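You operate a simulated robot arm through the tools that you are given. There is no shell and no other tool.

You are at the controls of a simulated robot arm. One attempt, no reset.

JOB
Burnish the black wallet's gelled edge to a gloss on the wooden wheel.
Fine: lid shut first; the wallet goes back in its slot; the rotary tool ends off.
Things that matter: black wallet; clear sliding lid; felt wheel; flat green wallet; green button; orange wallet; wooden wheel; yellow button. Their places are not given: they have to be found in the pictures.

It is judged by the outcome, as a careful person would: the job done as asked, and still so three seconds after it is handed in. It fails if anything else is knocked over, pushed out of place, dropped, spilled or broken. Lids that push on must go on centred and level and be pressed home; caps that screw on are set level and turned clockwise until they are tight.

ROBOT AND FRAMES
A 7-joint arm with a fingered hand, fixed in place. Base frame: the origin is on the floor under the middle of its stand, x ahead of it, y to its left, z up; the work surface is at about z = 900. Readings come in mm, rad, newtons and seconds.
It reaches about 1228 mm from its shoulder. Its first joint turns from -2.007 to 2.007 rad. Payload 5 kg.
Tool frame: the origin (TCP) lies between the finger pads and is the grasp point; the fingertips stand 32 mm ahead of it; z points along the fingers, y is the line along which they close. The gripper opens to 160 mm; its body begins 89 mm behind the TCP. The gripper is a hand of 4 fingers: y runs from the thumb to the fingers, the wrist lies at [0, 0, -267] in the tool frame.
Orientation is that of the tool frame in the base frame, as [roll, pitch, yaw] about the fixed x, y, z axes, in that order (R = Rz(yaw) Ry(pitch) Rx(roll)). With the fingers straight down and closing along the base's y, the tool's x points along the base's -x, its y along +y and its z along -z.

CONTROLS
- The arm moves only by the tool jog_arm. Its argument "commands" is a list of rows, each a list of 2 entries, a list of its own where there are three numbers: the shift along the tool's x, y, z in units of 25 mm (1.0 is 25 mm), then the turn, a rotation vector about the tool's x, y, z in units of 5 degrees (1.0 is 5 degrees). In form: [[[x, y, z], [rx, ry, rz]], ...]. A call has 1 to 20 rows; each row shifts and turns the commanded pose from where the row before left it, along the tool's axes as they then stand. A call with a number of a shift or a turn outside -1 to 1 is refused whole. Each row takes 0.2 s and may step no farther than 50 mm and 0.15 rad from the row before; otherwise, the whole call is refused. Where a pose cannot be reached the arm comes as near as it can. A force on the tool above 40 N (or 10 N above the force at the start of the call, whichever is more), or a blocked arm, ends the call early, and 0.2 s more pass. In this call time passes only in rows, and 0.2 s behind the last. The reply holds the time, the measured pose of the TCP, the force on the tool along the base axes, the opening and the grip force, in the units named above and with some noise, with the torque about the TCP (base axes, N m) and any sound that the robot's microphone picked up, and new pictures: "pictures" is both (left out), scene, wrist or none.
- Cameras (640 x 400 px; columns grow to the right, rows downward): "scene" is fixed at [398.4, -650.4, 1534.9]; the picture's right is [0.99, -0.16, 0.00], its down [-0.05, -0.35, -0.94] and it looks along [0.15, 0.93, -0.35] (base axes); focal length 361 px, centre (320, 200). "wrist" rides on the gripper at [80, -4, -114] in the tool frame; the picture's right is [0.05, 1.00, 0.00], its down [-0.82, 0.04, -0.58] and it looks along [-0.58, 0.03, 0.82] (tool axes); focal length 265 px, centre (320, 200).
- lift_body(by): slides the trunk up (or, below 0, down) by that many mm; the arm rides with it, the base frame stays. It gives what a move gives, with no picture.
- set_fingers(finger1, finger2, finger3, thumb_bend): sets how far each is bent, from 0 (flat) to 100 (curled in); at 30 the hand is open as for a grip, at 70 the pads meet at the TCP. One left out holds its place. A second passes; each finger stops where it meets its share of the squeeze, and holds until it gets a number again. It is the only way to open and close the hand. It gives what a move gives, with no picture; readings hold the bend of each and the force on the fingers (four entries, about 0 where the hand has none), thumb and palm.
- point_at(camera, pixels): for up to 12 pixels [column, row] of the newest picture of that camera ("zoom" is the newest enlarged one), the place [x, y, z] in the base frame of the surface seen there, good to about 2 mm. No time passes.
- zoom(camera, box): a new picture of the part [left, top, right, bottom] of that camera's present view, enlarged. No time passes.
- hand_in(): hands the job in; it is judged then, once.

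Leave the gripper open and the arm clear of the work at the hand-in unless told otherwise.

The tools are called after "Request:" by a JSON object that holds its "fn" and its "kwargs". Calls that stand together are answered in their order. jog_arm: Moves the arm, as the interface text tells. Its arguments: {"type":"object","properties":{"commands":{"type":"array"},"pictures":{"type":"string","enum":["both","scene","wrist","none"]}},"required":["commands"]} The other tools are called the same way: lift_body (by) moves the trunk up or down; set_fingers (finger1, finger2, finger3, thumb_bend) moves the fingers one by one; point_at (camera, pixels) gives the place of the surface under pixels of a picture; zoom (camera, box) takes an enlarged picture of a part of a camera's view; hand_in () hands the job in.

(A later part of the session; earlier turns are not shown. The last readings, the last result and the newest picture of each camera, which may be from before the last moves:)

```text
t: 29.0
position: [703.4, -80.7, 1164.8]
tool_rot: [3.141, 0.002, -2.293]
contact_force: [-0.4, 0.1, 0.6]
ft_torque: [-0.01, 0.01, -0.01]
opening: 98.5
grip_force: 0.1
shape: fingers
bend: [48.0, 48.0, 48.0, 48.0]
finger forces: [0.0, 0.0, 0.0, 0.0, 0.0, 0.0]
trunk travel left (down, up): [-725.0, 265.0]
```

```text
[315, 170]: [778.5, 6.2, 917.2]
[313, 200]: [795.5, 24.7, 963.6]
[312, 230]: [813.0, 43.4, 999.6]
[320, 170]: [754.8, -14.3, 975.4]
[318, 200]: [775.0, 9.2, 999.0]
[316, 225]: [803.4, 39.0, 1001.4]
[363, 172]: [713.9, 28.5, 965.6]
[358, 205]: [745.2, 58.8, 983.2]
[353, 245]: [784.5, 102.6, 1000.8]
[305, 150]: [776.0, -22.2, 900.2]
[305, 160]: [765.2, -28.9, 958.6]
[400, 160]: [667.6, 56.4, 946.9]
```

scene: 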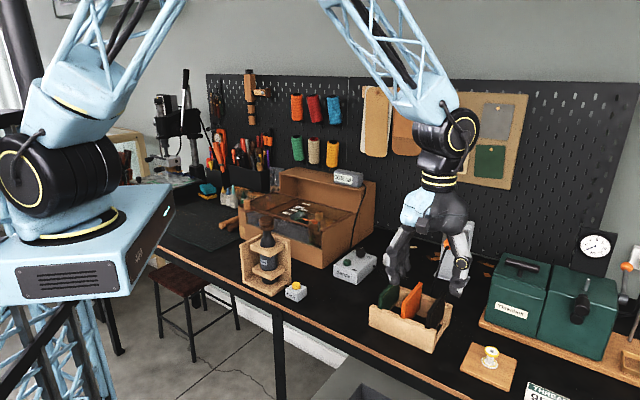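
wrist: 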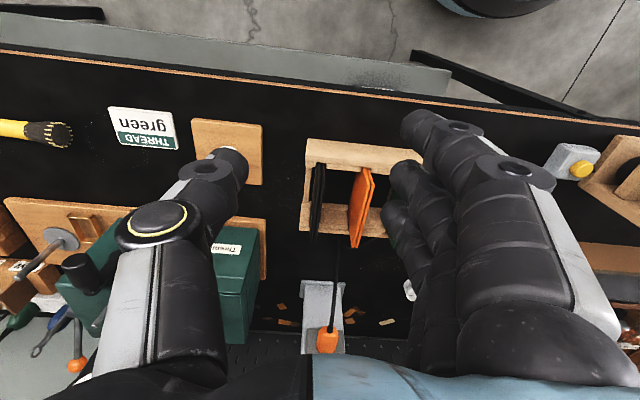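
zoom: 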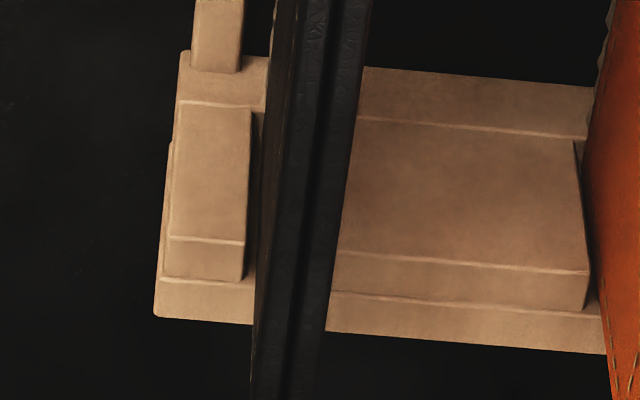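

The black wallet is two leaves with its top at z≈1000. I need to see the edges more closely, so I'll compare the black and orange ones under more zoom from both cameras.

Request:
{"fn": "zoom", "kwargs": {"camera": "wrist", "box": [306, 160, 328, 185]}}

Request:
{"fn": "zoom", "kwargs": {"camera": "wrist", "box": [375, 165, 415, 215]}}

Request:
{"fn": "zoom", "kwargs": {"camera": "wrist", "box": [340, 162, 380, 200]}}

Request:
{"fn": "zoom", "kwargs": {"camera": "scene", "box": [420, 285, 450, 335]}}

```text
16.00 times, centred on (317, 172) of wrist
```

zoom: 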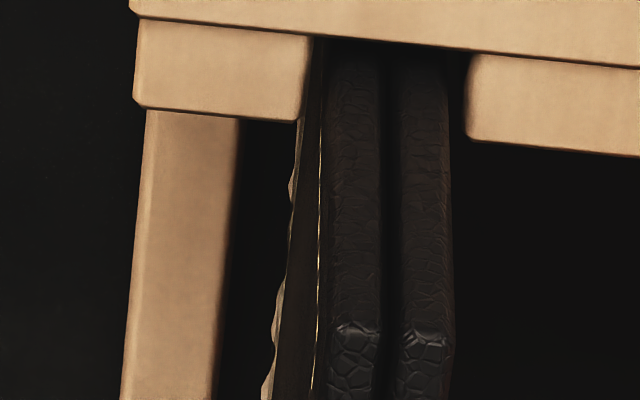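

```text
8.00 times, centred on (395, 190) of wrist
```

zoom: 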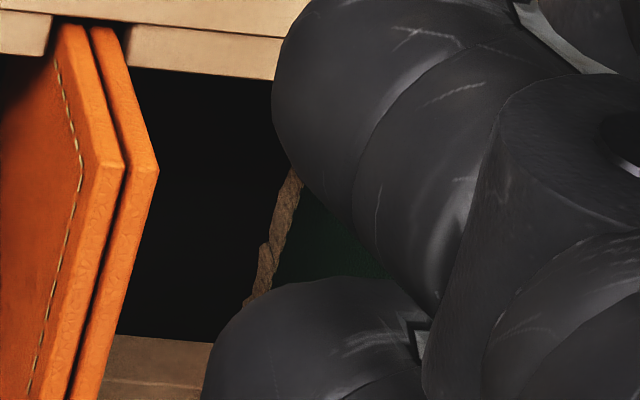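

```text
10.53 times, centred on (360, 181) of wrist
```

zoom: 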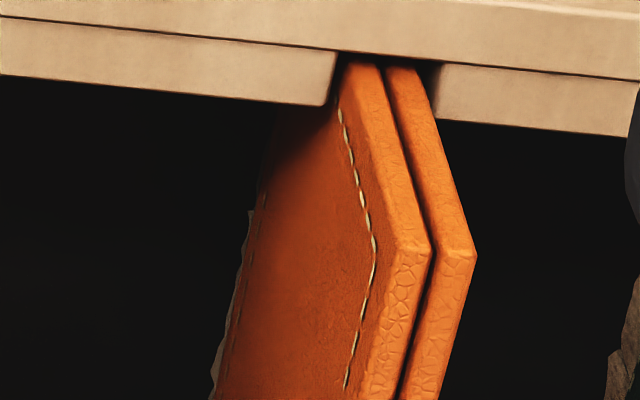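

```text
8.00 times, centred on (435, 310) of scene
```

zoom: 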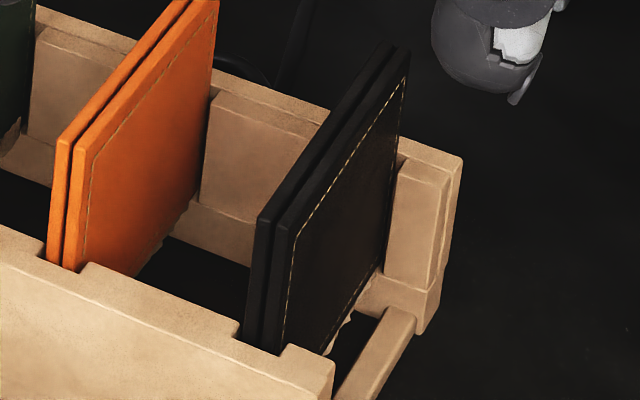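

The top and front edges look finished. The bottom edges look ragged and tan, so the gelled edge is probably at the bottom. I'll measure the black wallet's top edge line, thickness and the gap to the orange one.

Request:
{"fn": "point_at", "kwargs": {"camera": "wrist", "pixels": [[319, 185], [318, 195], [316, 210], [314, 225], [312, 240], [323, 185], [321, 200], [319, 215], [317, 230], [316, 240], [321, 165], [324, 166]]}}

Request:
{"fn": "point_at", "kwargs": {"camera": "wrist", "pixels": [[306, 165], [320, 158], [340, 164], [370, 180], [374, 185], [366, 210], [357, 240], [360, 240], [300, 225], [305, 205], [335, 235], [335, 222]]}}

Request:
{"fn": "zoom", "kwargs": {"camera": "wrist", "box": [300, 165, 325, 245]}}

```text
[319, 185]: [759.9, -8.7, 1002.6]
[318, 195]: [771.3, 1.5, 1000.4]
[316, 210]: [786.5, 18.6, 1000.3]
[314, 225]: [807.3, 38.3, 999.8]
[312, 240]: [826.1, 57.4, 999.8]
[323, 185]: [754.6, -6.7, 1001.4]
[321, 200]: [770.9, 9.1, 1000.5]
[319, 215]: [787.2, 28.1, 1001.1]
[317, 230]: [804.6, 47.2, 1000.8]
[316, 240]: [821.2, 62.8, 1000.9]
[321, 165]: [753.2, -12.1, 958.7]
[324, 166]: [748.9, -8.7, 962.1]
```

```text
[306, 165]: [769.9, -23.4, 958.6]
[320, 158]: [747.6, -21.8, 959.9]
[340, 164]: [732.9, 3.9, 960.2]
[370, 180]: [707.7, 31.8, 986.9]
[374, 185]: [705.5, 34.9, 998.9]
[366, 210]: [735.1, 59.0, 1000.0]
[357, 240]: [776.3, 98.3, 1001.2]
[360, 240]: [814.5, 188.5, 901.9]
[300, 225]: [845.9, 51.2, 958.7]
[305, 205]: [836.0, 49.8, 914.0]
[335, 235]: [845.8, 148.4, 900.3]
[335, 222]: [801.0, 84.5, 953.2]
```

```text
5.00 times, centred on (312, 205) of wrist
```

zoom: 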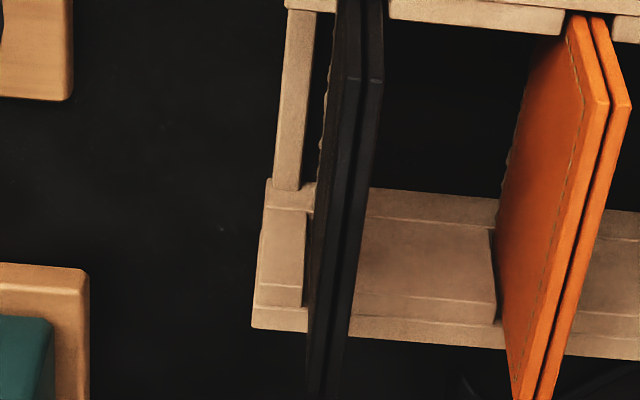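

The black wallet runs at 45° in plan. It is about 12 mm thick, with its mid-plane at about x−y=764, its top at z 1000, and 53 mm clear to the orange one. The rotary tool has to be running before I pick up the wallet, so next I'll look closely at the yellow button and the wooden wheel.

Request:
{"fn": "jog_arm", "kwargs": {"commands": [[[0.073, 0.974, -1], [0, 0, 0]], [[0.073, 0.974, -1], [0, 0, 0]], [[0.073, 0.974, -1], [0, 0, 0]], [[0.073, 0.974, -1], [0, 0, 0]], [[0.073, 0.974, 0], [0, 0, 0]], [[0.073, 0.974, 0], [0, 0, 0]], [[0.073, 0.974, 0], [0, 0, 0]], [[0.073, 0.974, 0], [0, 0, 0]], [[0.073, 0.974, 0], [0, 0, 0]], [[0.073, 0.974, 0], [0, 0, 0]], [[0.073, 0.974, 0], [0, 0, 0]], [[0.073, 0.974, 0], [0, 0, 0]], [[0.073, 0.974, 0], [0, 0, 0]], [[0.073, 0.974, 0], [0, 0, 0]]], "pictures": "none"}}

Request:
{"fn": "jog_arm", "kwargs": {"commands": [[[0, 0, 0], [0, 0, -1]], [[0, 0, 0], [0, 0, -1]], [[0, 0, 0], [0, 0, -1]], [[0, 0, 0], [0, 0, -1]], [[0, 0, 0], [0, 0, -1]], [[0, 0, 0], [0, 0, -1]], [[0, 0, 0], [0, 0, -1]], [[0, 0, 0], [0, 0, -1]], [[0, 0, 0], [0, 0, -0.3]]], "pictures": "both"}}

```text
t: 32.0
position: [428.8, 126.5, 1265.1]
tool_rot: [-3.139, 0.001, -2.295]
contact_force: [-0.3, -0.4, -0.4]
ft_torque: [-0.01, 0.02, -0.02]
opening: 98.6
grip_force: 0.0
shape: fingers
bend: [48.0, 48.0, 48.0, 48.0]
finger forces: [0.1, 0.0, 0.1, 0.0, 0.1, 0.0]
trunk travel left (down, up): [-725.0, 265.0]
```

```text
t: 34.0
position: [429.5, 125.7, 1264.6]
tool_rot: [3.141, -0.001, -1.569]
contact_force: [0.2, 0.3, -0.3]
ft_torque: [-0.01, 0.01, 0.0]
opening: 98.8
grip_force: 0.0
shape: fingers
bend: [48.0, 48.0, 48.0, 48.0]
finger forces: [0.0, 0.0, 0.0, 0.0, 0.0, 0.0]
trunk travel left (down, up): [-725.0, 265.0]
```

scene: 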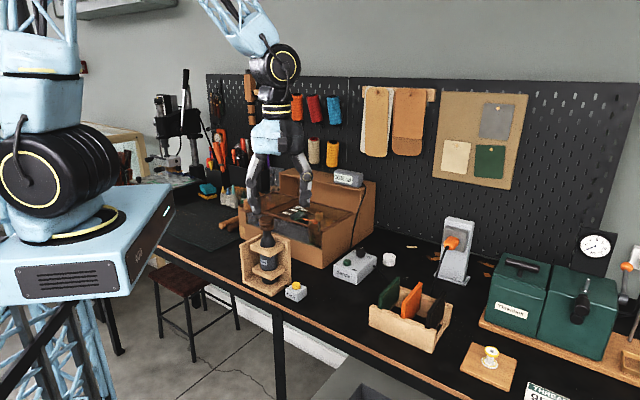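
wrist: 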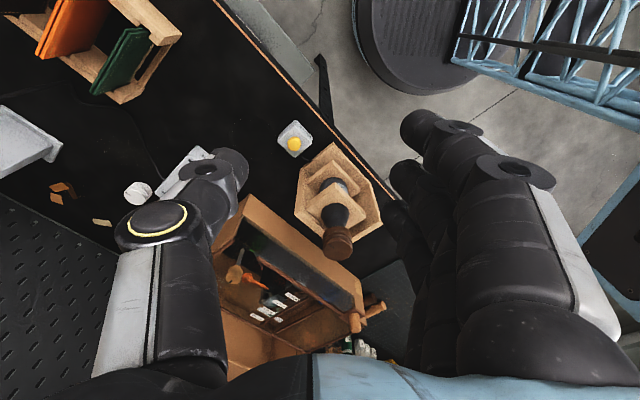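

The wrist camera sees the button at (294,143) and the wheel at (337,242). I'll zoom in and measure both.

Request:
{"fn": "zoom", "kwargs": {"camera": "wrist", "box": [265, 110, 395, 270]}}

Request:
{"fn": "point_at", "kwargs": {"camera": "wrist", "pixels": [[294, 143], [294, 147], [286, 128], [280, 140], [337, 246], [337, 235], [337, 258], [325, 246], [350, 246], [322, 150], [300, 160], [378, 215]]}}

Request:
{"fn": "zoom", "kwargs": {"camera": "scene", "box": [245, 210, 290, 245]}}

Request:
{"fn": "point_at", "kwargs": {"camera": "scene", "pixels": [[267, 216], [267, 219], [267, 222], [267, 225], [267, 228], [267, 230], [267, 236], [261, 222], [273, 222], [262, 234], [285, 245], [267, 252]]}}

```text
2.50 times, centred on (330, 190) of wrist
```

zoom: 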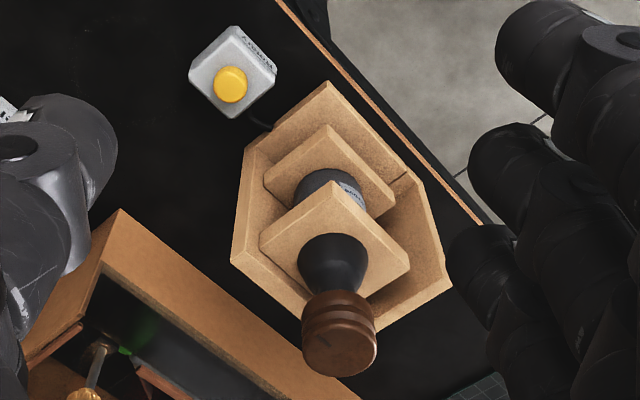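

```text
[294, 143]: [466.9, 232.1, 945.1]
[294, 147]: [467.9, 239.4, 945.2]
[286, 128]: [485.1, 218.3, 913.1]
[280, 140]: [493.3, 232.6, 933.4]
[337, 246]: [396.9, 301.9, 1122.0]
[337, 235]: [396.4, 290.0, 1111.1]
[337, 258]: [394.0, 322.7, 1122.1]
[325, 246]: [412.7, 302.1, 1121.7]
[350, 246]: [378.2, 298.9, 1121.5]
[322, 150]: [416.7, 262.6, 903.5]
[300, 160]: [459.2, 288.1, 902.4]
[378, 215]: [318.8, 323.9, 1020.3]
```

```text
11.43 times, centred on (268, 228) of scene
```

zoom: 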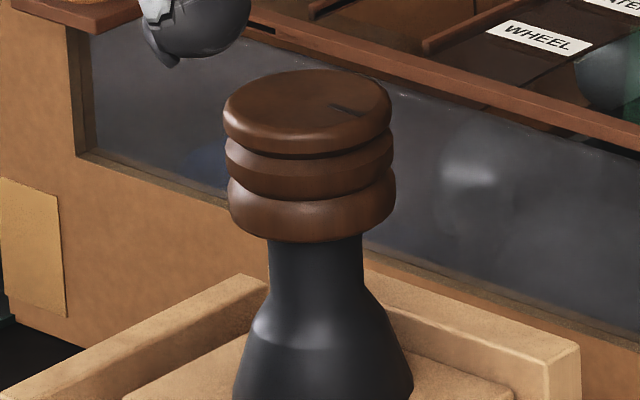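

```text
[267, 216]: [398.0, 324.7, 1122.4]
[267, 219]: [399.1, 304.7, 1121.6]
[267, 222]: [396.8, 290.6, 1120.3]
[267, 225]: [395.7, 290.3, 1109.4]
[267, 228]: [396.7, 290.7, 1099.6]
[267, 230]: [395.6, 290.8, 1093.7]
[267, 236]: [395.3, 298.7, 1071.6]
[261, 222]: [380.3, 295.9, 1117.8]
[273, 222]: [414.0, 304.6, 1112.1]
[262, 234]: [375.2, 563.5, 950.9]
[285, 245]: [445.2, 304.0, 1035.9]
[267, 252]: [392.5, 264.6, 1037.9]
```

The wheel's axis is near (396,311), radius ~22 mm, spanning z 1089–1122, with grooves at about z 1112 and 1099. The button top is at (468,232,945). I'll try a pressing finger pose in free air here and look at its shape.

Request:
{"fn": "set_fingers", "kwargs": {"finger1": 95, "finger2": 66, "finger3": 95, "thumb_bend": 60}}

Request:
{"fn": "jog_arm", "kwargs": {"commands": [[[0, 0, 0], [0, 0, 1]]], "pictures": "both"}}

Request:
{"fn": "zoom", "kwargs": {"camera": "scene", "box": [230, 100, 340, 240]}}

```text
t: 35.0
position: [431.4, 125.3, 1263.5]
tool_rot: [-3.141, 0.0, -1.571]
contact_force: [-0.1, 0.3, -0.2]
ft_torque: [-0.02, 0.02, 0.0]
opening: 46.0
grip_force: 0.1
shape: fingers
bend: [95.0, 66.0, 95.0, 60.0]
finger forces: [0.0, 0.0, 0.1, 0.1, 0.1, 0.0]
trunk travel left (down, up): [-725.0, 265.0]
```

```text
t: 35.4
position: [430.0, 125.5, 1264.0]
tool_rot: [-3.141, 0.001, -1.659]
contact_force: [-0.1, 0.3, -0.4]
ft_torque: [0.0, 0.01, -0.02]
opening: 46.0
grip_force: 0.0
shape: fingers
bend: [95.0, 66.0, 95.0, 60.0]
finger forces: [0.1, 0.1, 0.1, 0.0, 0.1, 0.1]
trunk travel left (down, up): [-725.0, 265.0]
```

scene: 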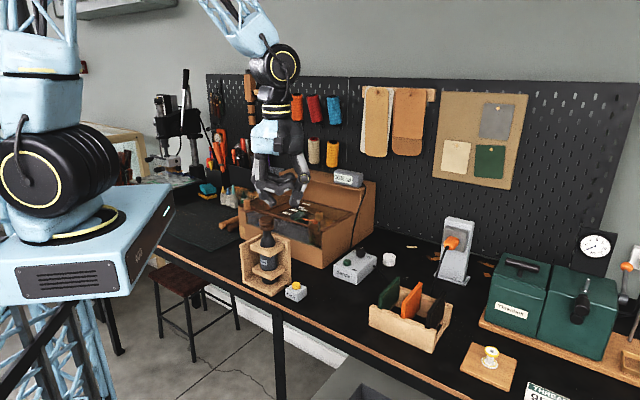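
wrist: 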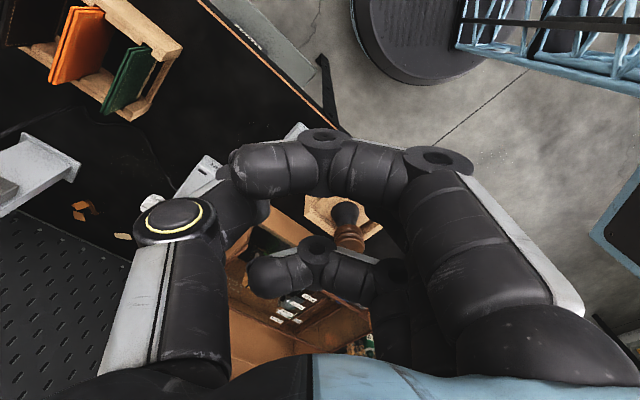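

```text
2.86 times, centred on (285, 170) of scene
```

zoom: 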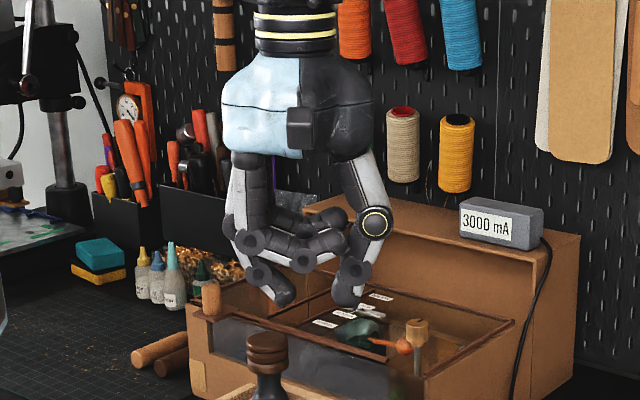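

Finger 2 now sticks out alone, with fingers 1 and 3 curled. I'll open the thumb out of the way and locate finger 2's tip by pointing at it in the scene view.

Request:
{"fn": "set_fingers", "kwargs": {"thumb_bend": 35, "finger2": 68}}

Request:
{"fn": "zoom", "kwargs": {"camera": "scene", "box": [245, 160, 325, 220]}}

```text
t: 36.4
position: [431.8, 126.9, 1264.5]
tool_rot: [3.14, 0.0, -1.658]
contact_force: [0.8, 0.0, -0.6]
ft_torque: [-0.03, 0.01, 0.01]
opening: 67.4
grip_force: 0.0
shape: fingers
bend: [95.0, 68.0, 95.0, 35.0]
finger forces: [0.0, 0.0, 0.0, 0.0, 0.0, 0.1]
trunk travel left (down, up): [-725.0, 265.0]
```

```text
6.67 times, centred on (285, 190) of scene
```

zoom: 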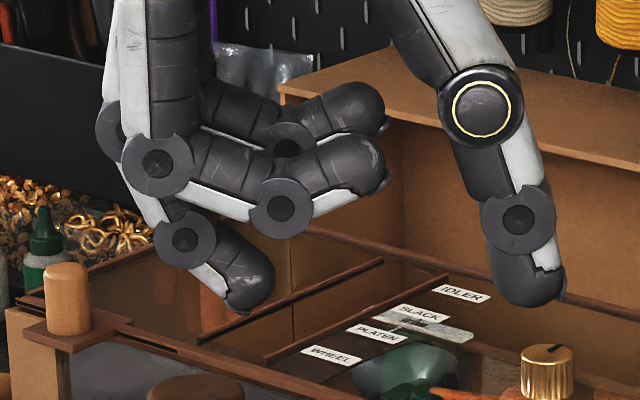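

Finger 2's tip is near zoom pixel (250,300). I'll measure points on it, and on the thumb tip for clearance.

Request:
{"fn": "point_at", "kwargs": {"camera": "zoom", "pixels": [[250, 305], [255, 295], [240, 295], [265, 285], [250, 275], [230, 280], [250, 310], [525, 300], [525, 270], [550, 290], [360, 185], [382, 165]]}}

```text
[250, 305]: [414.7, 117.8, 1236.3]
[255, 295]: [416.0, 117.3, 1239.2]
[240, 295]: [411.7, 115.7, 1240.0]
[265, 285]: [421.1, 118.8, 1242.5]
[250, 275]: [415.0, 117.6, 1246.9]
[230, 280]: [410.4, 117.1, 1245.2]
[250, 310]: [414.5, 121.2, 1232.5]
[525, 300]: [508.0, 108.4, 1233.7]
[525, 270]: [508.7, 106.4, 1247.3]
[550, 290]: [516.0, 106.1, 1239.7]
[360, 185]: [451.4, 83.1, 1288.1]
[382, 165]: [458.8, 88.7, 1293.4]
```

Finger 2's tip lies at tool (0, 18.5, 32). I'll use yaw 225° with a 10° tilt so the palm leans away from the wheel, and position it above the button, still high.

Request:
{"fn": "jog_arm", "kwargs": {"commands": [[[-0.926, -0.451, 0], [0, 0, 0]], [[-0.926, -0.451, 0], [0, 0, 0]], [[-0.926, -0.451, 0], [0, 0, 0]], [[-0.926, -0.451, 0], [0, 0, 0]], [[0, 0, 0], [0, 0, 1]], [[0, 0, 0], [0, 0, 1]], [[0, 0, 0], [0, 0, 1]], [[0, 0, 0], [0, 0, 1]], [[0, 0, 0], [0, 0, 1]], [[0, 0, 0], [0, 0, 1]], [[0, 0, 0], [0, 0, 1]], [[0, 0, 0], [0, 0, 1]], [[0, 0, 0], [-1, 0, 0]], [[0, 0, 0], [-1, 0, 0]]], "pictures": "both"}}

```text
t: 39.4
position: [483.4, 213.3, 1264.0]
tool_rot: [2.968, 0.0, -2.354]
contact_force: [1.2, 0.1, 0.5]
ft_torque: [0.04, 0.03, 0.0]
opening: 67.4
grip_force: 0.1
shape: fingers
bend: [95.0, 68.0, 95.0, 35.0]
finger forces: [0.0, 0.1, 0.0, 0.0, 0.0, 0.0]
trunk travel left (down, up): [-725.0, 265.0]
```

scene: 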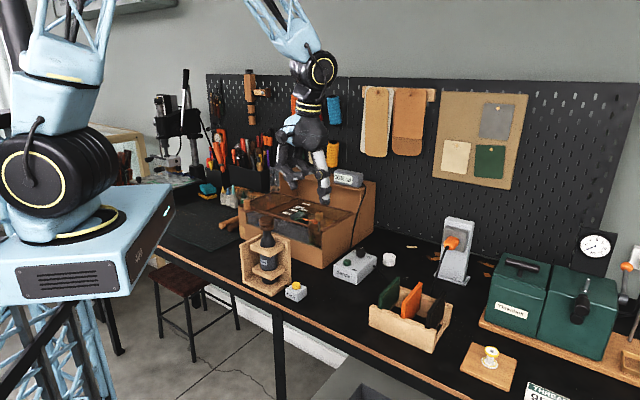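
wrist: 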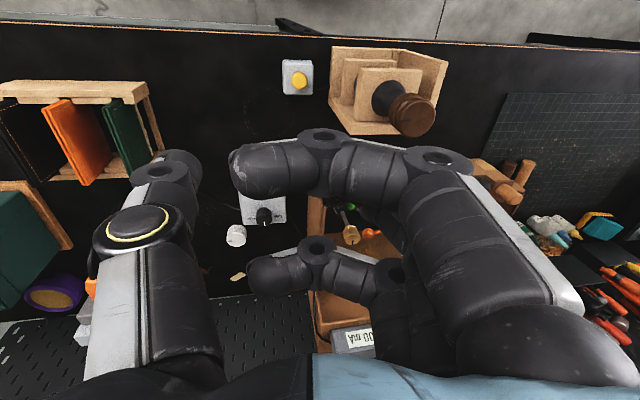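

The tilt is right and the tool axis leans toward the stand. I'll come straight down 175 mm, staying clear of the wheel, and look.

Request:
{"fn": "jog_arm", "kwargs": {"commands": [[[0, -0.174, 0.985], [0, 0, 0]], [[0, -0.174, 0.985], [0, 0, 0]], [[0, -0.174, 0.985], [0, 0, 0]], [[0, -0.174, 0.985], [0, 0, 0]], [[0, -0.174, 0.985], [0, 0, 0]], [[0, -0.174, 0.985], [0, 0, 0]], [[0, -0.174, 0.985], [0, 0, 0]]], "pictures": "both"}}

Request:
{"fn": "zoom", "kwargs": {"camera": "scene", "box": [230, 190, 350, 310]}}

```text
t: 41.0
position: [484.6, 214.8, 1088.9]
tool_rot: [2.966, 0.0, -2.357]
contact_force: [-0.5, -0.6, 0.4]
ft_torque: [-0.01, 0.02, 0.03]
opening: 67.3
grip_force: 0.0
shape: fingers
bend: [95.0, 68.0, 95.0, 35.0]
finger forces: [0.0, 0.0, 0.0, 0.0, 0.0, 0.0]
trunk travel left (down, up): [-725.0, 265.0]
```

scene: 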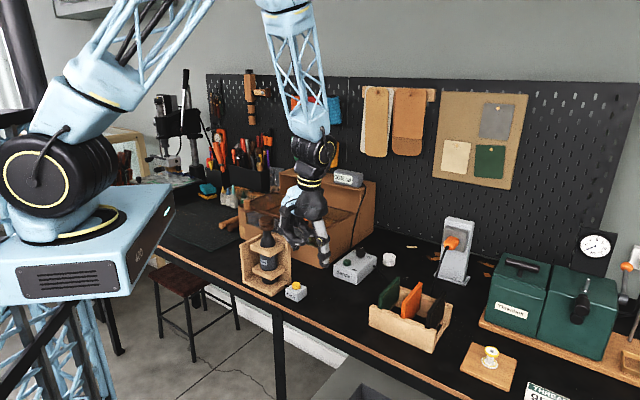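
wrist: 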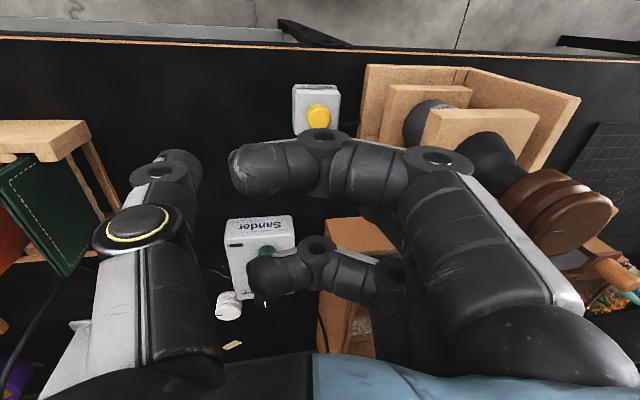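

```text
3.33 times, centred on (290, 250) of scene
```

zoom: 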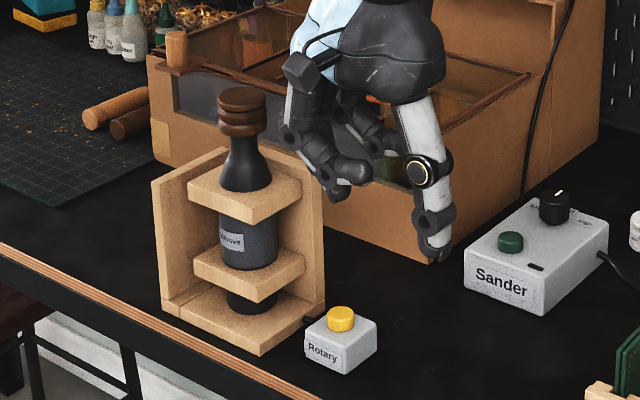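

I want to be sure the knuckles and palm clear the wheel on the way down. I'll measure the leftmost points of the hand in the zoomed view.

Request:
{"fn": "point_at", "kwargs": {"camera": "zoom", "pixels": [[288, 70], [292, 100], [287, 140], [305, 30], [310, 10], [330, 70], [335, 195], [332, 185], [432, 250], [300, 150]]}}

Request:
{"fn": "point_at", "kwargs": {"camera": "wrist", "pixels": [[460, 190], [500, 230], [540, 280], [580, 310], [600, 340], [625, 365], [420, 155], [560, 210], [318, 117], [304, 100]]}}

```text
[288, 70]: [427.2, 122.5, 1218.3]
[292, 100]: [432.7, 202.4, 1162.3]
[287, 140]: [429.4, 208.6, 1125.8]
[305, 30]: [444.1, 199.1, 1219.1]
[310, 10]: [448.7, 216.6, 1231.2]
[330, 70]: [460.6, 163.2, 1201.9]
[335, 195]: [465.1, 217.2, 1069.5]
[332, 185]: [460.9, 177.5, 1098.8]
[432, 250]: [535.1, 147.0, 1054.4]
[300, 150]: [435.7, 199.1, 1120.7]
```

```text
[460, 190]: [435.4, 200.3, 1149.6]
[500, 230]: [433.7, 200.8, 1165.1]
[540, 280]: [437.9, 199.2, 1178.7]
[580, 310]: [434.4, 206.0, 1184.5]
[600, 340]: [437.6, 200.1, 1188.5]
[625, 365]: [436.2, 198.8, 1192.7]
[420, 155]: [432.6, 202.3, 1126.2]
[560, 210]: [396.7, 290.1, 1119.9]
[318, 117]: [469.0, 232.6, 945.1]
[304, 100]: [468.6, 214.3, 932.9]
```

The hand reaches at most about 65 mm toward the wheel while the wheel's rim is 108 mm away, so there is room. I'll come down 100 mm to about 15 mm above the button.

Request:
{"fn": "jog_arm", "kwargs": {"commands": [[[0, -0.174, 0.985], [0, 0, 0]], [[0, -0.174, 0.985], [0, 0, 0]], [[0, -0.174, 0.985], [0, 0, 0]], [[0, -0.174, 0.985], [0, 0, 0]]], "pictures": "both"}}

Request:
{"fn": "zoom", "kwargs": {"camera": "scene", "box": [240, 200, 340, 310]}}

```text
t: 42.0
position: [482.2, 215.3, 990.0]
tool_rot: [2.967, -0.001, -2.355]
contact_force: [-0.6, -0.5, -1.1]
ft_torque: [-0.02, -0.02, -0.01]
opening: 67.6
grip_force: 0.1
shape: fingers
bend: [95.0, 68.0, 95.0, 35.0]
finger forces: [0.0, 0.1, 0.0, 0.0, 0.0, 0.0]
trunk travel left (down, up): [-725.0, 265.0]
```

scene: 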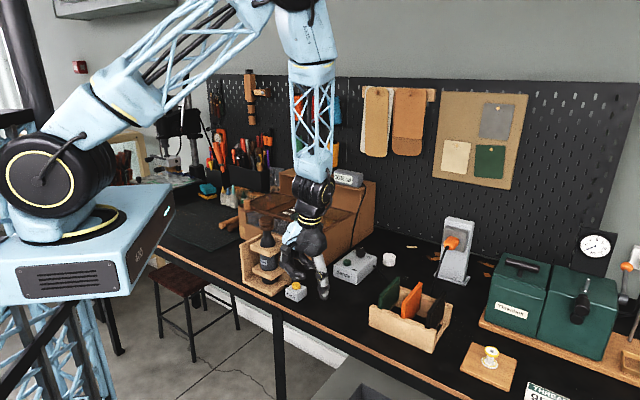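
wrist: 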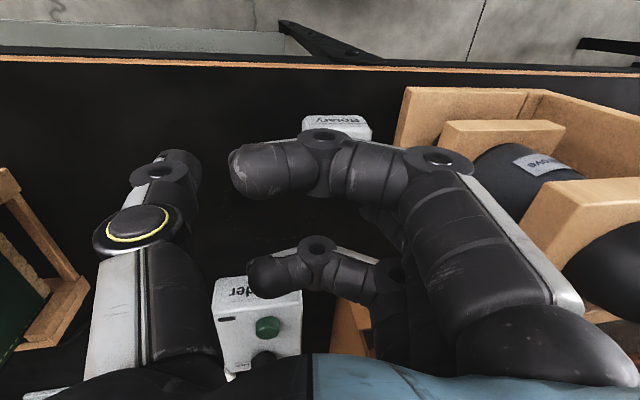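

```text
3.64 times, centred on (290, 255) of scene
```

zoom: 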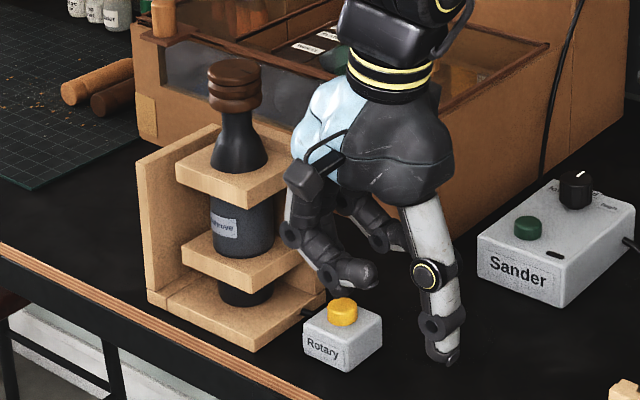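

Finger 2's tip should be about 17 mm above the button's centre. I'll correct 2.5 mm in x and come down 12 mm, then continue in small steps, watching force and sound.

Request:
{"fn": "jog_arm", "kwargs": {"commands": [[[-0.07, -0.15, 0.24], [0, 0, 0]], [[0, -0.042, 0.236], [0, 0, 0]]], "pictures": "wrist"}}

Request:
{"fn": "zoom", "kwargs": {"camera": "scene", "box": [270, 250, 330, 310]}}

```text
t: 42.6
position: [483.7, 213.8, 977.7]
tool_rot: [2.968, 0.0, -2.357]
contact_force: [0.5, 0.0, 0.8]
ft_torque: [0.02, 0.0, 0.0]
opening: 67.6
grip_force: 0.1
shape: fingers
bend: [95.0, 68.0, 95.0, 35.0]
finger forces: [0.0, 0.0, 0.0, 0.0, 0.0, 0.0]
trunk travel left (down, up): [-725.0, 265.0]
```

wrist: 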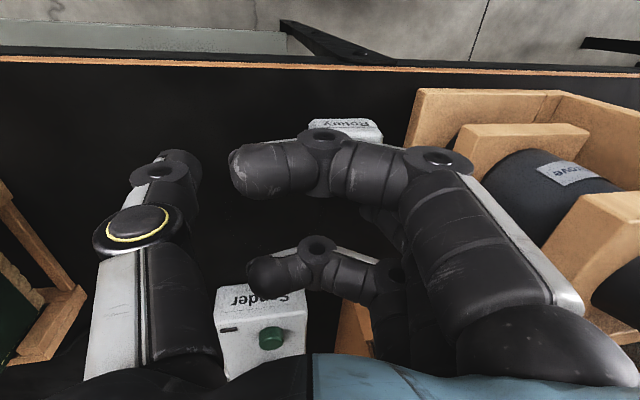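

```text
6.67 times, centred on (300, 280) of scene
```

zoom: 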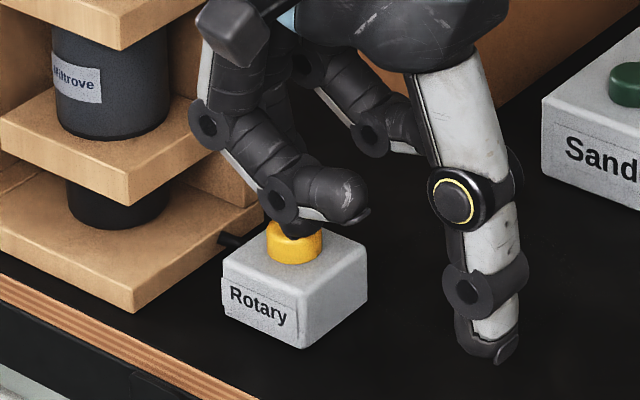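

Finger 2's tip is right over the yellow button at zoom (298,232). I'll press down in 2 mm steps.

Request:
{"fn": "jog_arm", "kwargs": {"commands": [[[0, -0.014, 0.079], [0, 0, 0]], [[0, -0.014, 0.079], [0, 0, 0]], [[0, -0.014, 0.079], [0, 0, 0]]], "pictures": "none"}}

```text
t: 43.4
position: [485.4, 212.3, 972.3]
tool_rot: [2.966, 0.001, -2.357]
contact_force: [0.3, 0.1, 1.4]
ft_torque: [0.04, 0.06, -0.02]
opening: 67.3
grip_force: 1.2
shape: fingers
bend: [95.0, 68.0, 95.0, 35.0]
finger forces: [0.0, 1.7, 0.0, 0.0, 0.0, 0.0]
trunk travel left (down, up): [-725.0, 265.0]
heard: click
```

I heard a click at 1.7 N. I'll lift off and check whether the wheel is spinning.

Request:
{"fn": "jog_arm", "kwargs": {"commands": [[[0, 0.087, -0.49], [0, 0, 0]], [[0, 0.174, -0.985], [0, 0, 0]], [[0, 0.174, -0.985], [0, 0, 0]]], "pictures": "both"}}

Request:
{"fn": "zoom", "kwargs": {"camera": "scene", "box": [240, 205, 310, 305]}}

```text
t: 44.2
position: [485.2, 212.1, 1034.2]
tool_rot: [2.967, 0.0, -2.357]
contact_force: [0.2, 0.5, 0.3]
ft_torque: [0.0, -0.01, -0.01]
opening: 67.5
grip_force: 0.0
shape: fingers
bend: [95.0, 68.0, 95.0, 35.0]
finger forces: [0.0, 0.0, 0.0, 0.0, 0.0, 0.0]
trunk travel left (down, up): [-725.0, 265.0]
```

scene: 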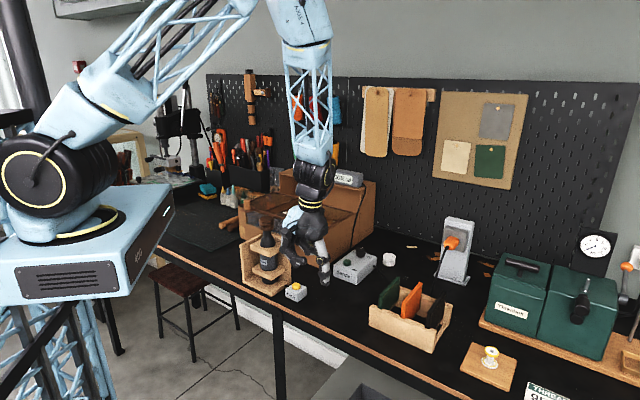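
wrist: 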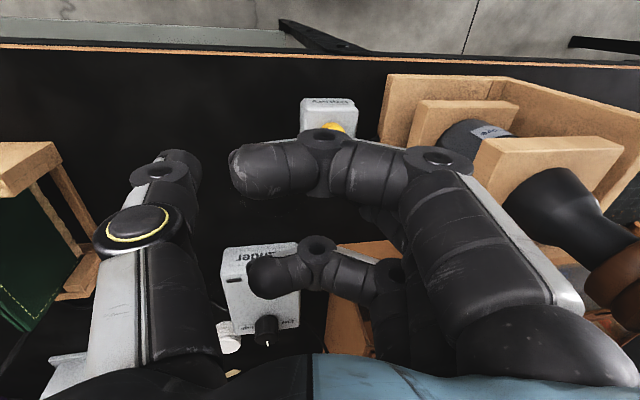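

```text
4.00 times, centred on (275, 255) of scene
```

zoom: 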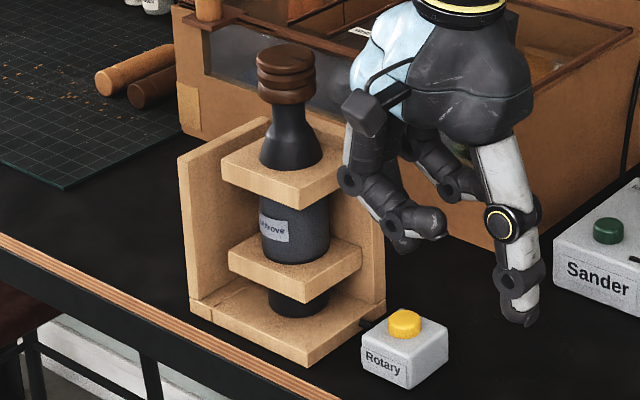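

I'll look at the mark on the wheel top to see whether it has moved.

Request:
{"fn": "zoom", "kwargs": {"camera": "scene", "box": [252, 210, 282, 238]}}

Request:
{"fn": "zoom", "kwargs": {"camera": "scene", "box": [280, 270, 312, 305]}}

```text
14.29 times, centred on (267, 224) of scene
```

zoom: 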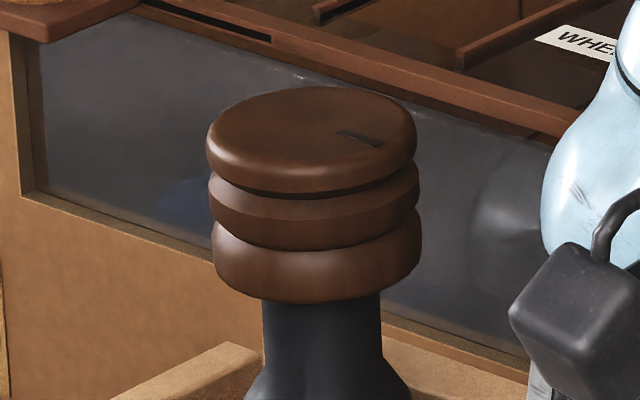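

```text
11.43 times, centred on (296, 288) of scene
```

zoom: 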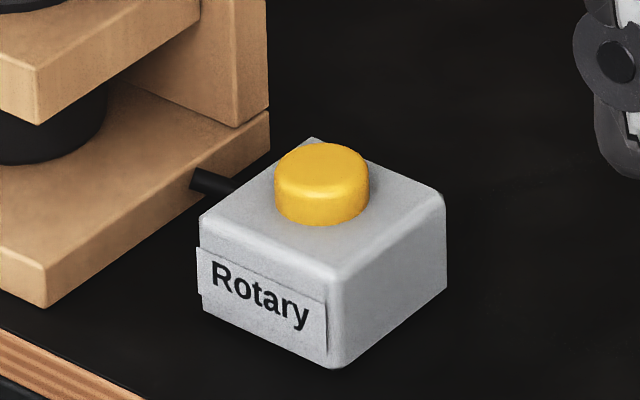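

The mark is still where it was. I'll let a moment pass, moving up a little, and look again for rotation or sound.

Request:
{"fn": "jog_arm", "kwargs": {"commands": [[[0, 0.174, -0.985], [0, 0, 0]], [[0, 0.087, -0.49], [0, 0, 0]], [[0, 0, 0], [0, 0, 0]]], "pictures": "scene"}}

Request:
{"fn": "zoom", "kwargs": {"camera": "scene", "box": [252, 210, 282, 238]}}

```text
t: 45.0
position: [486.3, 213.6, 1070.8]
tool_rot: [2.968, 0.001, -2.354]
contact_force: [0.4, -0.2, -0.1]
ft_torque: [0.0, -0.04, 0.01]
opening: 67.6
grip_force: 0.0
shape: fingers
bend: [95.0, 68.0, 95.0, 35.0]
finger forces: [0.1, 0.1, 0.0, 0.0, 0.0, 0.0]
trunk travel left (down, up): [-725.0, 265.0]
```

scene: 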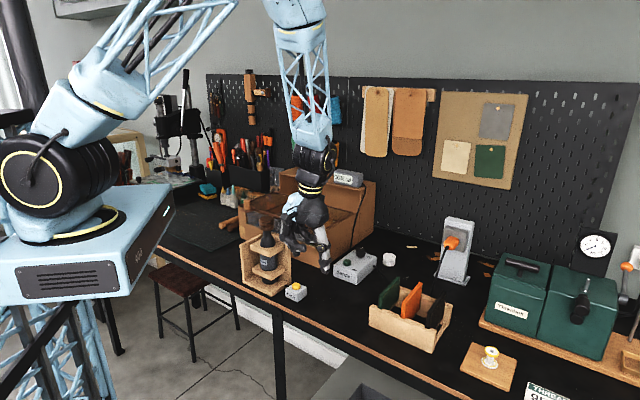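

```text
14.29 times, centred on (267, 224) of scene
```

zoom: 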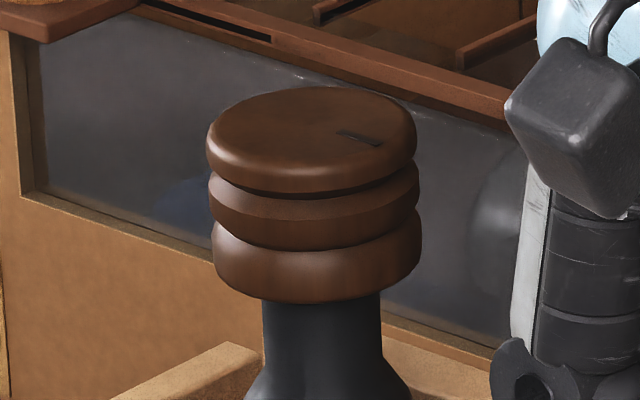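

The wheel still isn't turning. I'll measure the button top's present height, which was 945 before, and look at the tool's cable and the power parts for clues.

Request:
{"fn": "point_at", "kwargs": {"camera": "scene", "pixels": [[296, 284], [297, 285], [295, 285], [296, 286], [296, 283], [296, 287]]}}

Request:
{"fn": "zoom", "kwargs": {"camera": "scene", "box": [425, 205, 485, 290]}}

Request:
{"fn": "zoom", "kwargs": {"camera": "scene", "box": [235, 240, 315, 310]}}

Request:
{"fn": "zoom", "kwargs": {"camera": "scene", "box": [320, 165, 400, 290]}}

```text
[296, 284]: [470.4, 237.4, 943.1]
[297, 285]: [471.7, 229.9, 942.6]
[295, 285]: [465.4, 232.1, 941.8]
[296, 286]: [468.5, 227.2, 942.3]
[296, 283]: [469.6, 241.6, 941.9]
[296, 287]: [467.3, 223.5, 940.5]
```

```text
4.71 times, centred on (455, 248) of scene
```

zoom: 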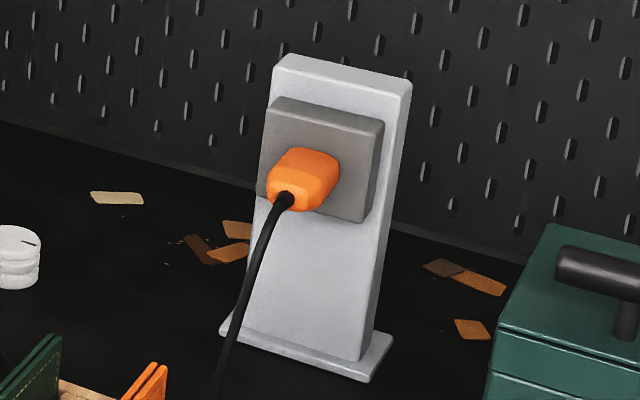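

```text
5.71 times, centred on (275, 275) of scene
```

zoom: 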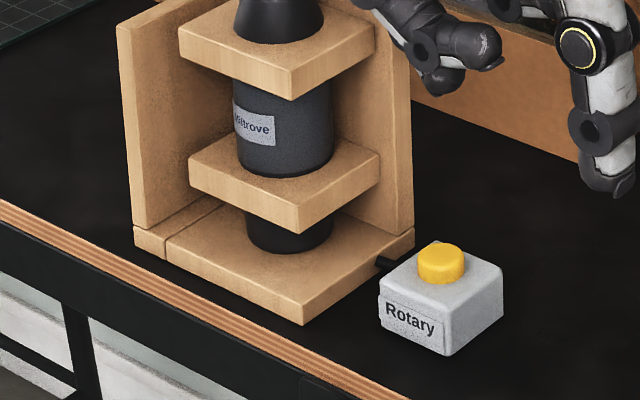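

```text
3.20 times, centred on (360, 228) of scene
```

zoom: 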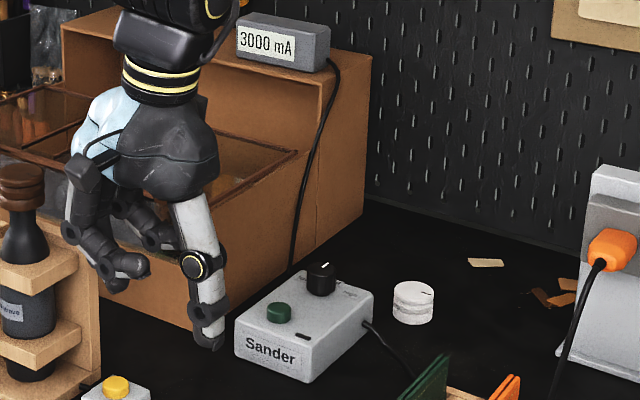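

The button top now reads about 942.4, against 945.3 before, which suggests it latched in (ON). I'll rise to the same view as before and re-measure with the wrist camera.

Request:
{"fn": "jog_arm", "kwargs": {"commands": [[[0, 0.125, -0.71], [0, 0, 0]]], "pictures": "both"}}

Request:
{"fn": "zoom", "kwargs": {"camera": "wrist", "box": [500, 140, 640, 260]}}

Request:
{"fn": "zoom", "kwargs": {"camera": "wrist", "box": [285, 75, 355, 135]}}

Request:
{"fn": "point_at", "kwargs": {"camera": "wrist", "pixels": [[318, 115], [316, 113], [320, 113], [318, 110], [318, 117], [314, 115], [318, 121], [304, 100]]}}

```text
t: 45.4
position: [484.6, 212.3, 1089.1]
tool_rot: [2.967, -0.001, -2.357]
contact_force: [-0.9, 1.0, 0.4]
ft_torque: [-0.02, -0.01, 0.02]
opening: 67.5
grip_force: 0.0
shape: fingers
bend: [95.0, 68.0, 95.0, 35.0]
finger forces: [0.0, 0.0, 0.1, 0.1, 0.0, 0.1]
trunk travel left (down, up): [-725.0, 265.0]
```

scene: 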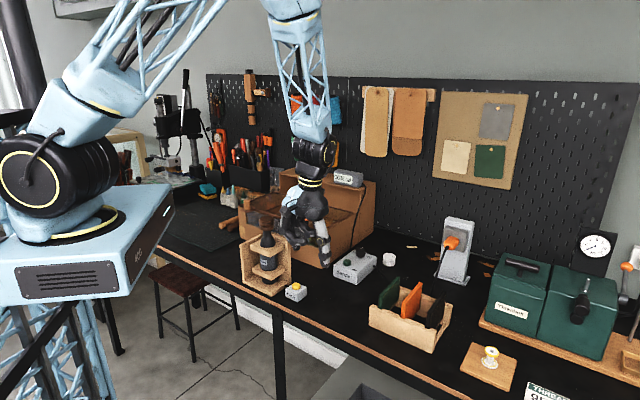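
wrist: 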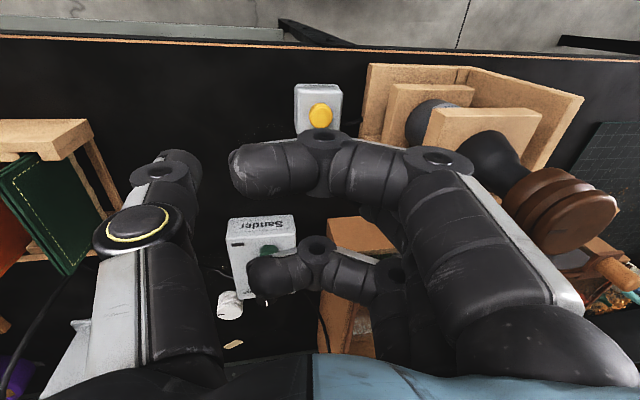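

```text
3.33 times, centred on (570, 200) of wrist
```

zoom: 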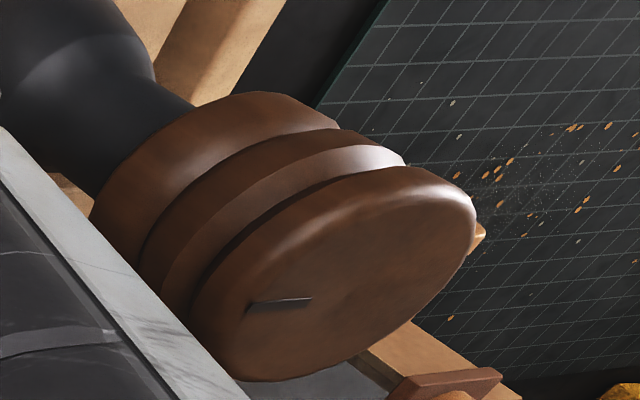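

```text
6.67 times, centred on (320, 105) of wrist
```

zoom: 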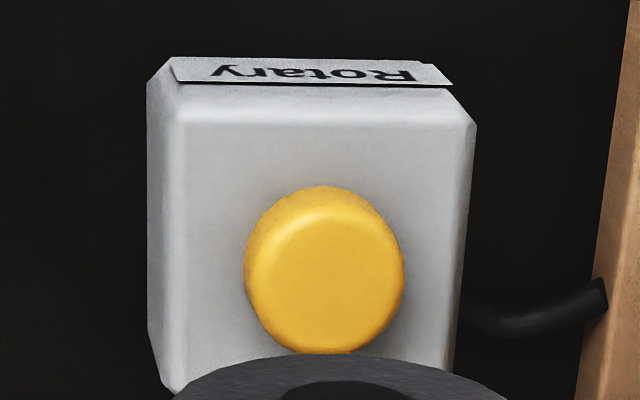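

```text
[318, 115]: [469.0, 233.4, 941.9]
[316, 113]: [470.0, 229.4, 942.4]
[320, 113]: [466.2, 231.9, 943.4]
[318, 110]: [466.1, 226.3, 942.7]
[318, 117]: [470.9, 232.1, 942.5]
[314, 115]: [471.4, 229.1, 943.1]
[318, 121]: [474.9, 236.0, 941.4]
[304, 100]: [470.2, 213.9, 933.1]
```

The button is consistently about 2.7 mm lower, so it has latched on. Now for the wallet. The gap to the orange wallet is tight, and the thumb is the slimmer digit, so I want the thumb in that gap, which means turning the hand by 180°. I'll rise, level the hand and move over the black wallet.

Request:
{"fn": "jog_arm", "kwargs": {"commands": [[[0, 0.174, -0.985], [0, 0, 0]], [[0, 0.174, -0.985], [0, 0, 0]], [[0, 0.174, -0.985], [0, 0, 0]], [[0, 0.174, -0.985], [0, 0, 0]], [[0, 0.174, -0.985], [0, 0, 0]], [[0, 0, 0], [1, 0, 0]], [[0, 0, 0], [1, 0, 0]], [[-0.243, -0.994, 0], [0, 0, 0]], [[-0.243, -0.994, 0], [0, 0, 0]], [[-0.243, -0.994, 0], [0, 0, 0]], [[-0.243, -0.994, 0], [0, 0, 0]], [[-0.243, -0.994, 0], [0, 0, 0]], [[-0.243, -0.994, 0], [0, 0, 0]], [[-0.243, -0.994, 0], [0, 0, 0]], [[-0.243, -0.994, 0], [0, 0, 0]], [[-0.243, -0.994, 0], [0, 0, 0]], [[-0.243, -0.994, 0], [0, 0, 0]], [[-0.243, -0.994, 0], [0, 0, 0]], [[-0.243, -0.994, 0], [0, 0, 0]], [[-0.243, -0.994, 0], [0, 0, 0]]], "pictures": "both"}}

Request:
{"fn": "zoom", "kwargs": {"camera": "scene", "box": [252, 210, 282, 238]}}

```text
t: 49.6
position: [773.0, 40.3, 1212.3]
tool_rot: [3.141, 0.001, -2.357]
contact_force: [-0.5, -0.4, -0.4]
ft_torque: [0.02, 0.01, 0.0]
opening: 67.5
grip_force: 0.1
shape: fingers
bend: [95.0, 68.0, 95.0, 35.0]
finger forces: [0.1, 0.0, 0.1, 0.0, 0.0, 0.0]
trunk travel left (down, up): [-725.0, 265.0]
```

scene: 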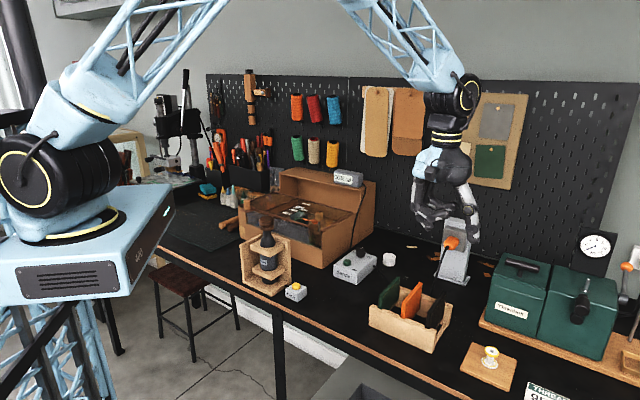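
wrist: 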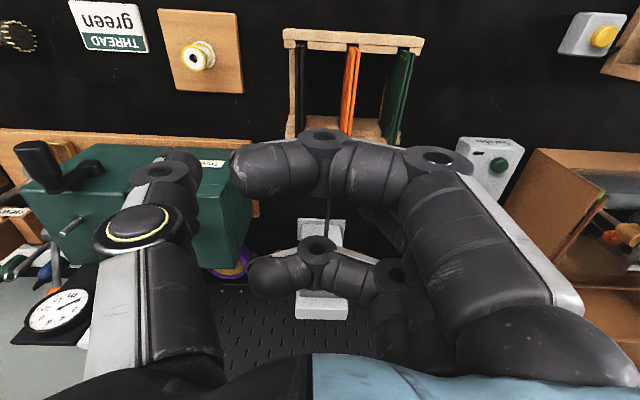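

```text
14.29 times, centred on (267, 224) of scene
```

zoom: 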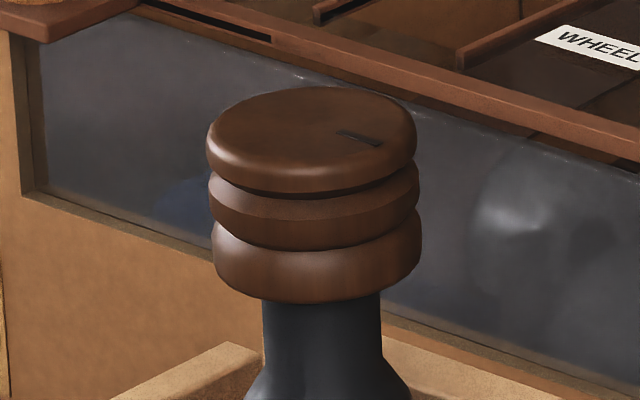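

I'll open the hand and turn it 180° in place at this height, the way around I've already partly used.

Request:
{"fn": "set_fingers", "kwargs": {"finger1": 50, "finger2": 50, "finger3": 50, "thumb_bend": 50}}

Request:
{"fn": "jog_arm", "kwargs": {"commands": [[[0, 0, 0], [0, 0, 1]], [[0, 0, 0], [0, 0, 1]], [[0, 0, 0], [0, 0, 1]], [[0, 0, 0], [0, 0, 1]], [[0, 0, 0], [0, 0, 1]], [[0, 0, 0], [0, 0, 1]], [[0, 0, 0], [0, 0, 1]], [[0, 0, 0], [0, 0, 1]], [[0, 0, 0], [0, 0, 1]], [[0, 0, 0], [0, 0, 1]], [[0, 0, 0], [0, 0, 1]], [[0, 0, 0], [0, 0, 1]], [[0, 0, 0], [0, 0, 1]], [[0, 0, 0], [0, 0, 1]], [[0, 0, 0], [0, 0, 1]], [[0, 0, 0], [0, 0, 1]], [[0, 0, 0], [0, 0, 1]], [[0, 0, 0], [0, 0, 1]], [[0, 0, 0], [0, 0, 1]], [[0, 0, 0], [0, 0, 1]]], "pictures": "none"}}

Request:
{"fn": "jog_arm", "kwargs": {"commands": [[[0, 0, 0], [0, 0, 1]], [[0, 0, 0], [0, 0, 1]], [[0, 0, 0], [0, 0, 1]], [[0, 0, 0], [0, 0, 1]], [[0, 0, 0], [0, 0, 1]], [[0, 0, 0], [0, 0, 1]], [[0, 0, 0], [0, 0, 1]], [[0, 0, 0], [0, 0, 1]], [[0, 0, 0], [0, 0, 1]], [[0, 0, 0], [0, 0, 1]], [[0, 0, 0], [0, 0, 1]], [[0, 0, 0], [0, 0, 1]], [[0, 0, 0], [0, 0, 1]], [[0, 0, 0], [0, 0, 1]], [[0, 0, 0], [0, 0, 1]], [[0, 0, 0], [0, 0, 1]]], "pictures": "both"}}

```text
t: 50.6
position: [771.6, 40.7, 1212.7]
tool_rot: [-3.141, 0.001, -2.356]
contact_force: [0.3, 0.6, -0.2]
ft_torque: [0.0, -0.02, 0.0]
opening: 91.6
grip_force: 0.0
shape: fingers
bend: [50.0, 50.0, 50.0, 50.0]
finger forces: [0.1, 0.1, 0.0, 0.1, 0.0, 0.0]
trunk travel left (down, up): [-725.0, 265.0]
```

```text
t: 54.8
position: [771.7, 40.2, 1214.4]
tool_rot: [-3.141, 0.002, 2.18]
contact_force: [0.3, 0.5, -0.3]
ft_torque: [0.01, -0.02, -0.01]
opening: 91.3
grip_force: 0.1
shape: fingers
bend: [50.0, 50.0, 50.0, 50.0]
finger forces: [0.1, 0.1, 0.1, 0.1, 0.0, 0.1]
trunk travel left (down, up): [-725.0, 265.0]
```

```text
t: 58.2
position: [771.6, 40.1, 1213.2]
tool_rot: [-3.141, 0.001, 0.785]
contact_force: [0.6, 1.2, 0.0]
ft_torque: [-0.02, 0.01, 0.05]
opening: 91.3
grip_force: 0.0
shape: fingers
bend: [50.0, 50.0, 50.0, 50.0]
finger forces: [0.0, 0.0, 0.0, 0.0, 0.0, 0.1]
trunk travel left (down, up): [-725.0, 265.0]
```

scene: 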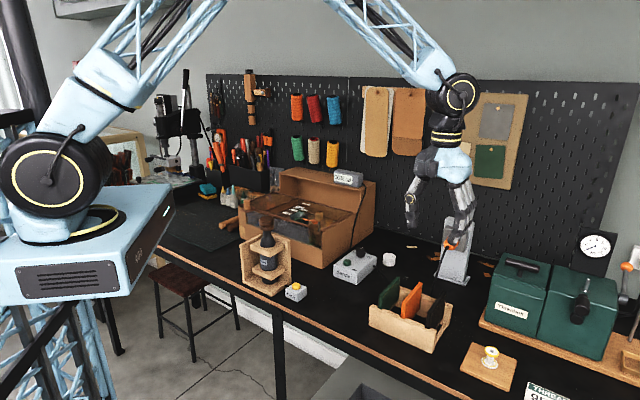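
wrist: 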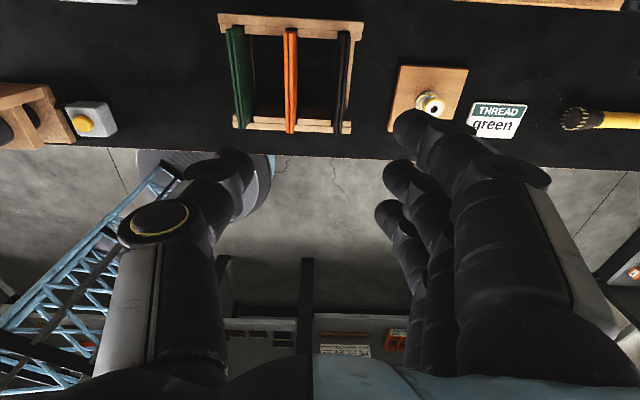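

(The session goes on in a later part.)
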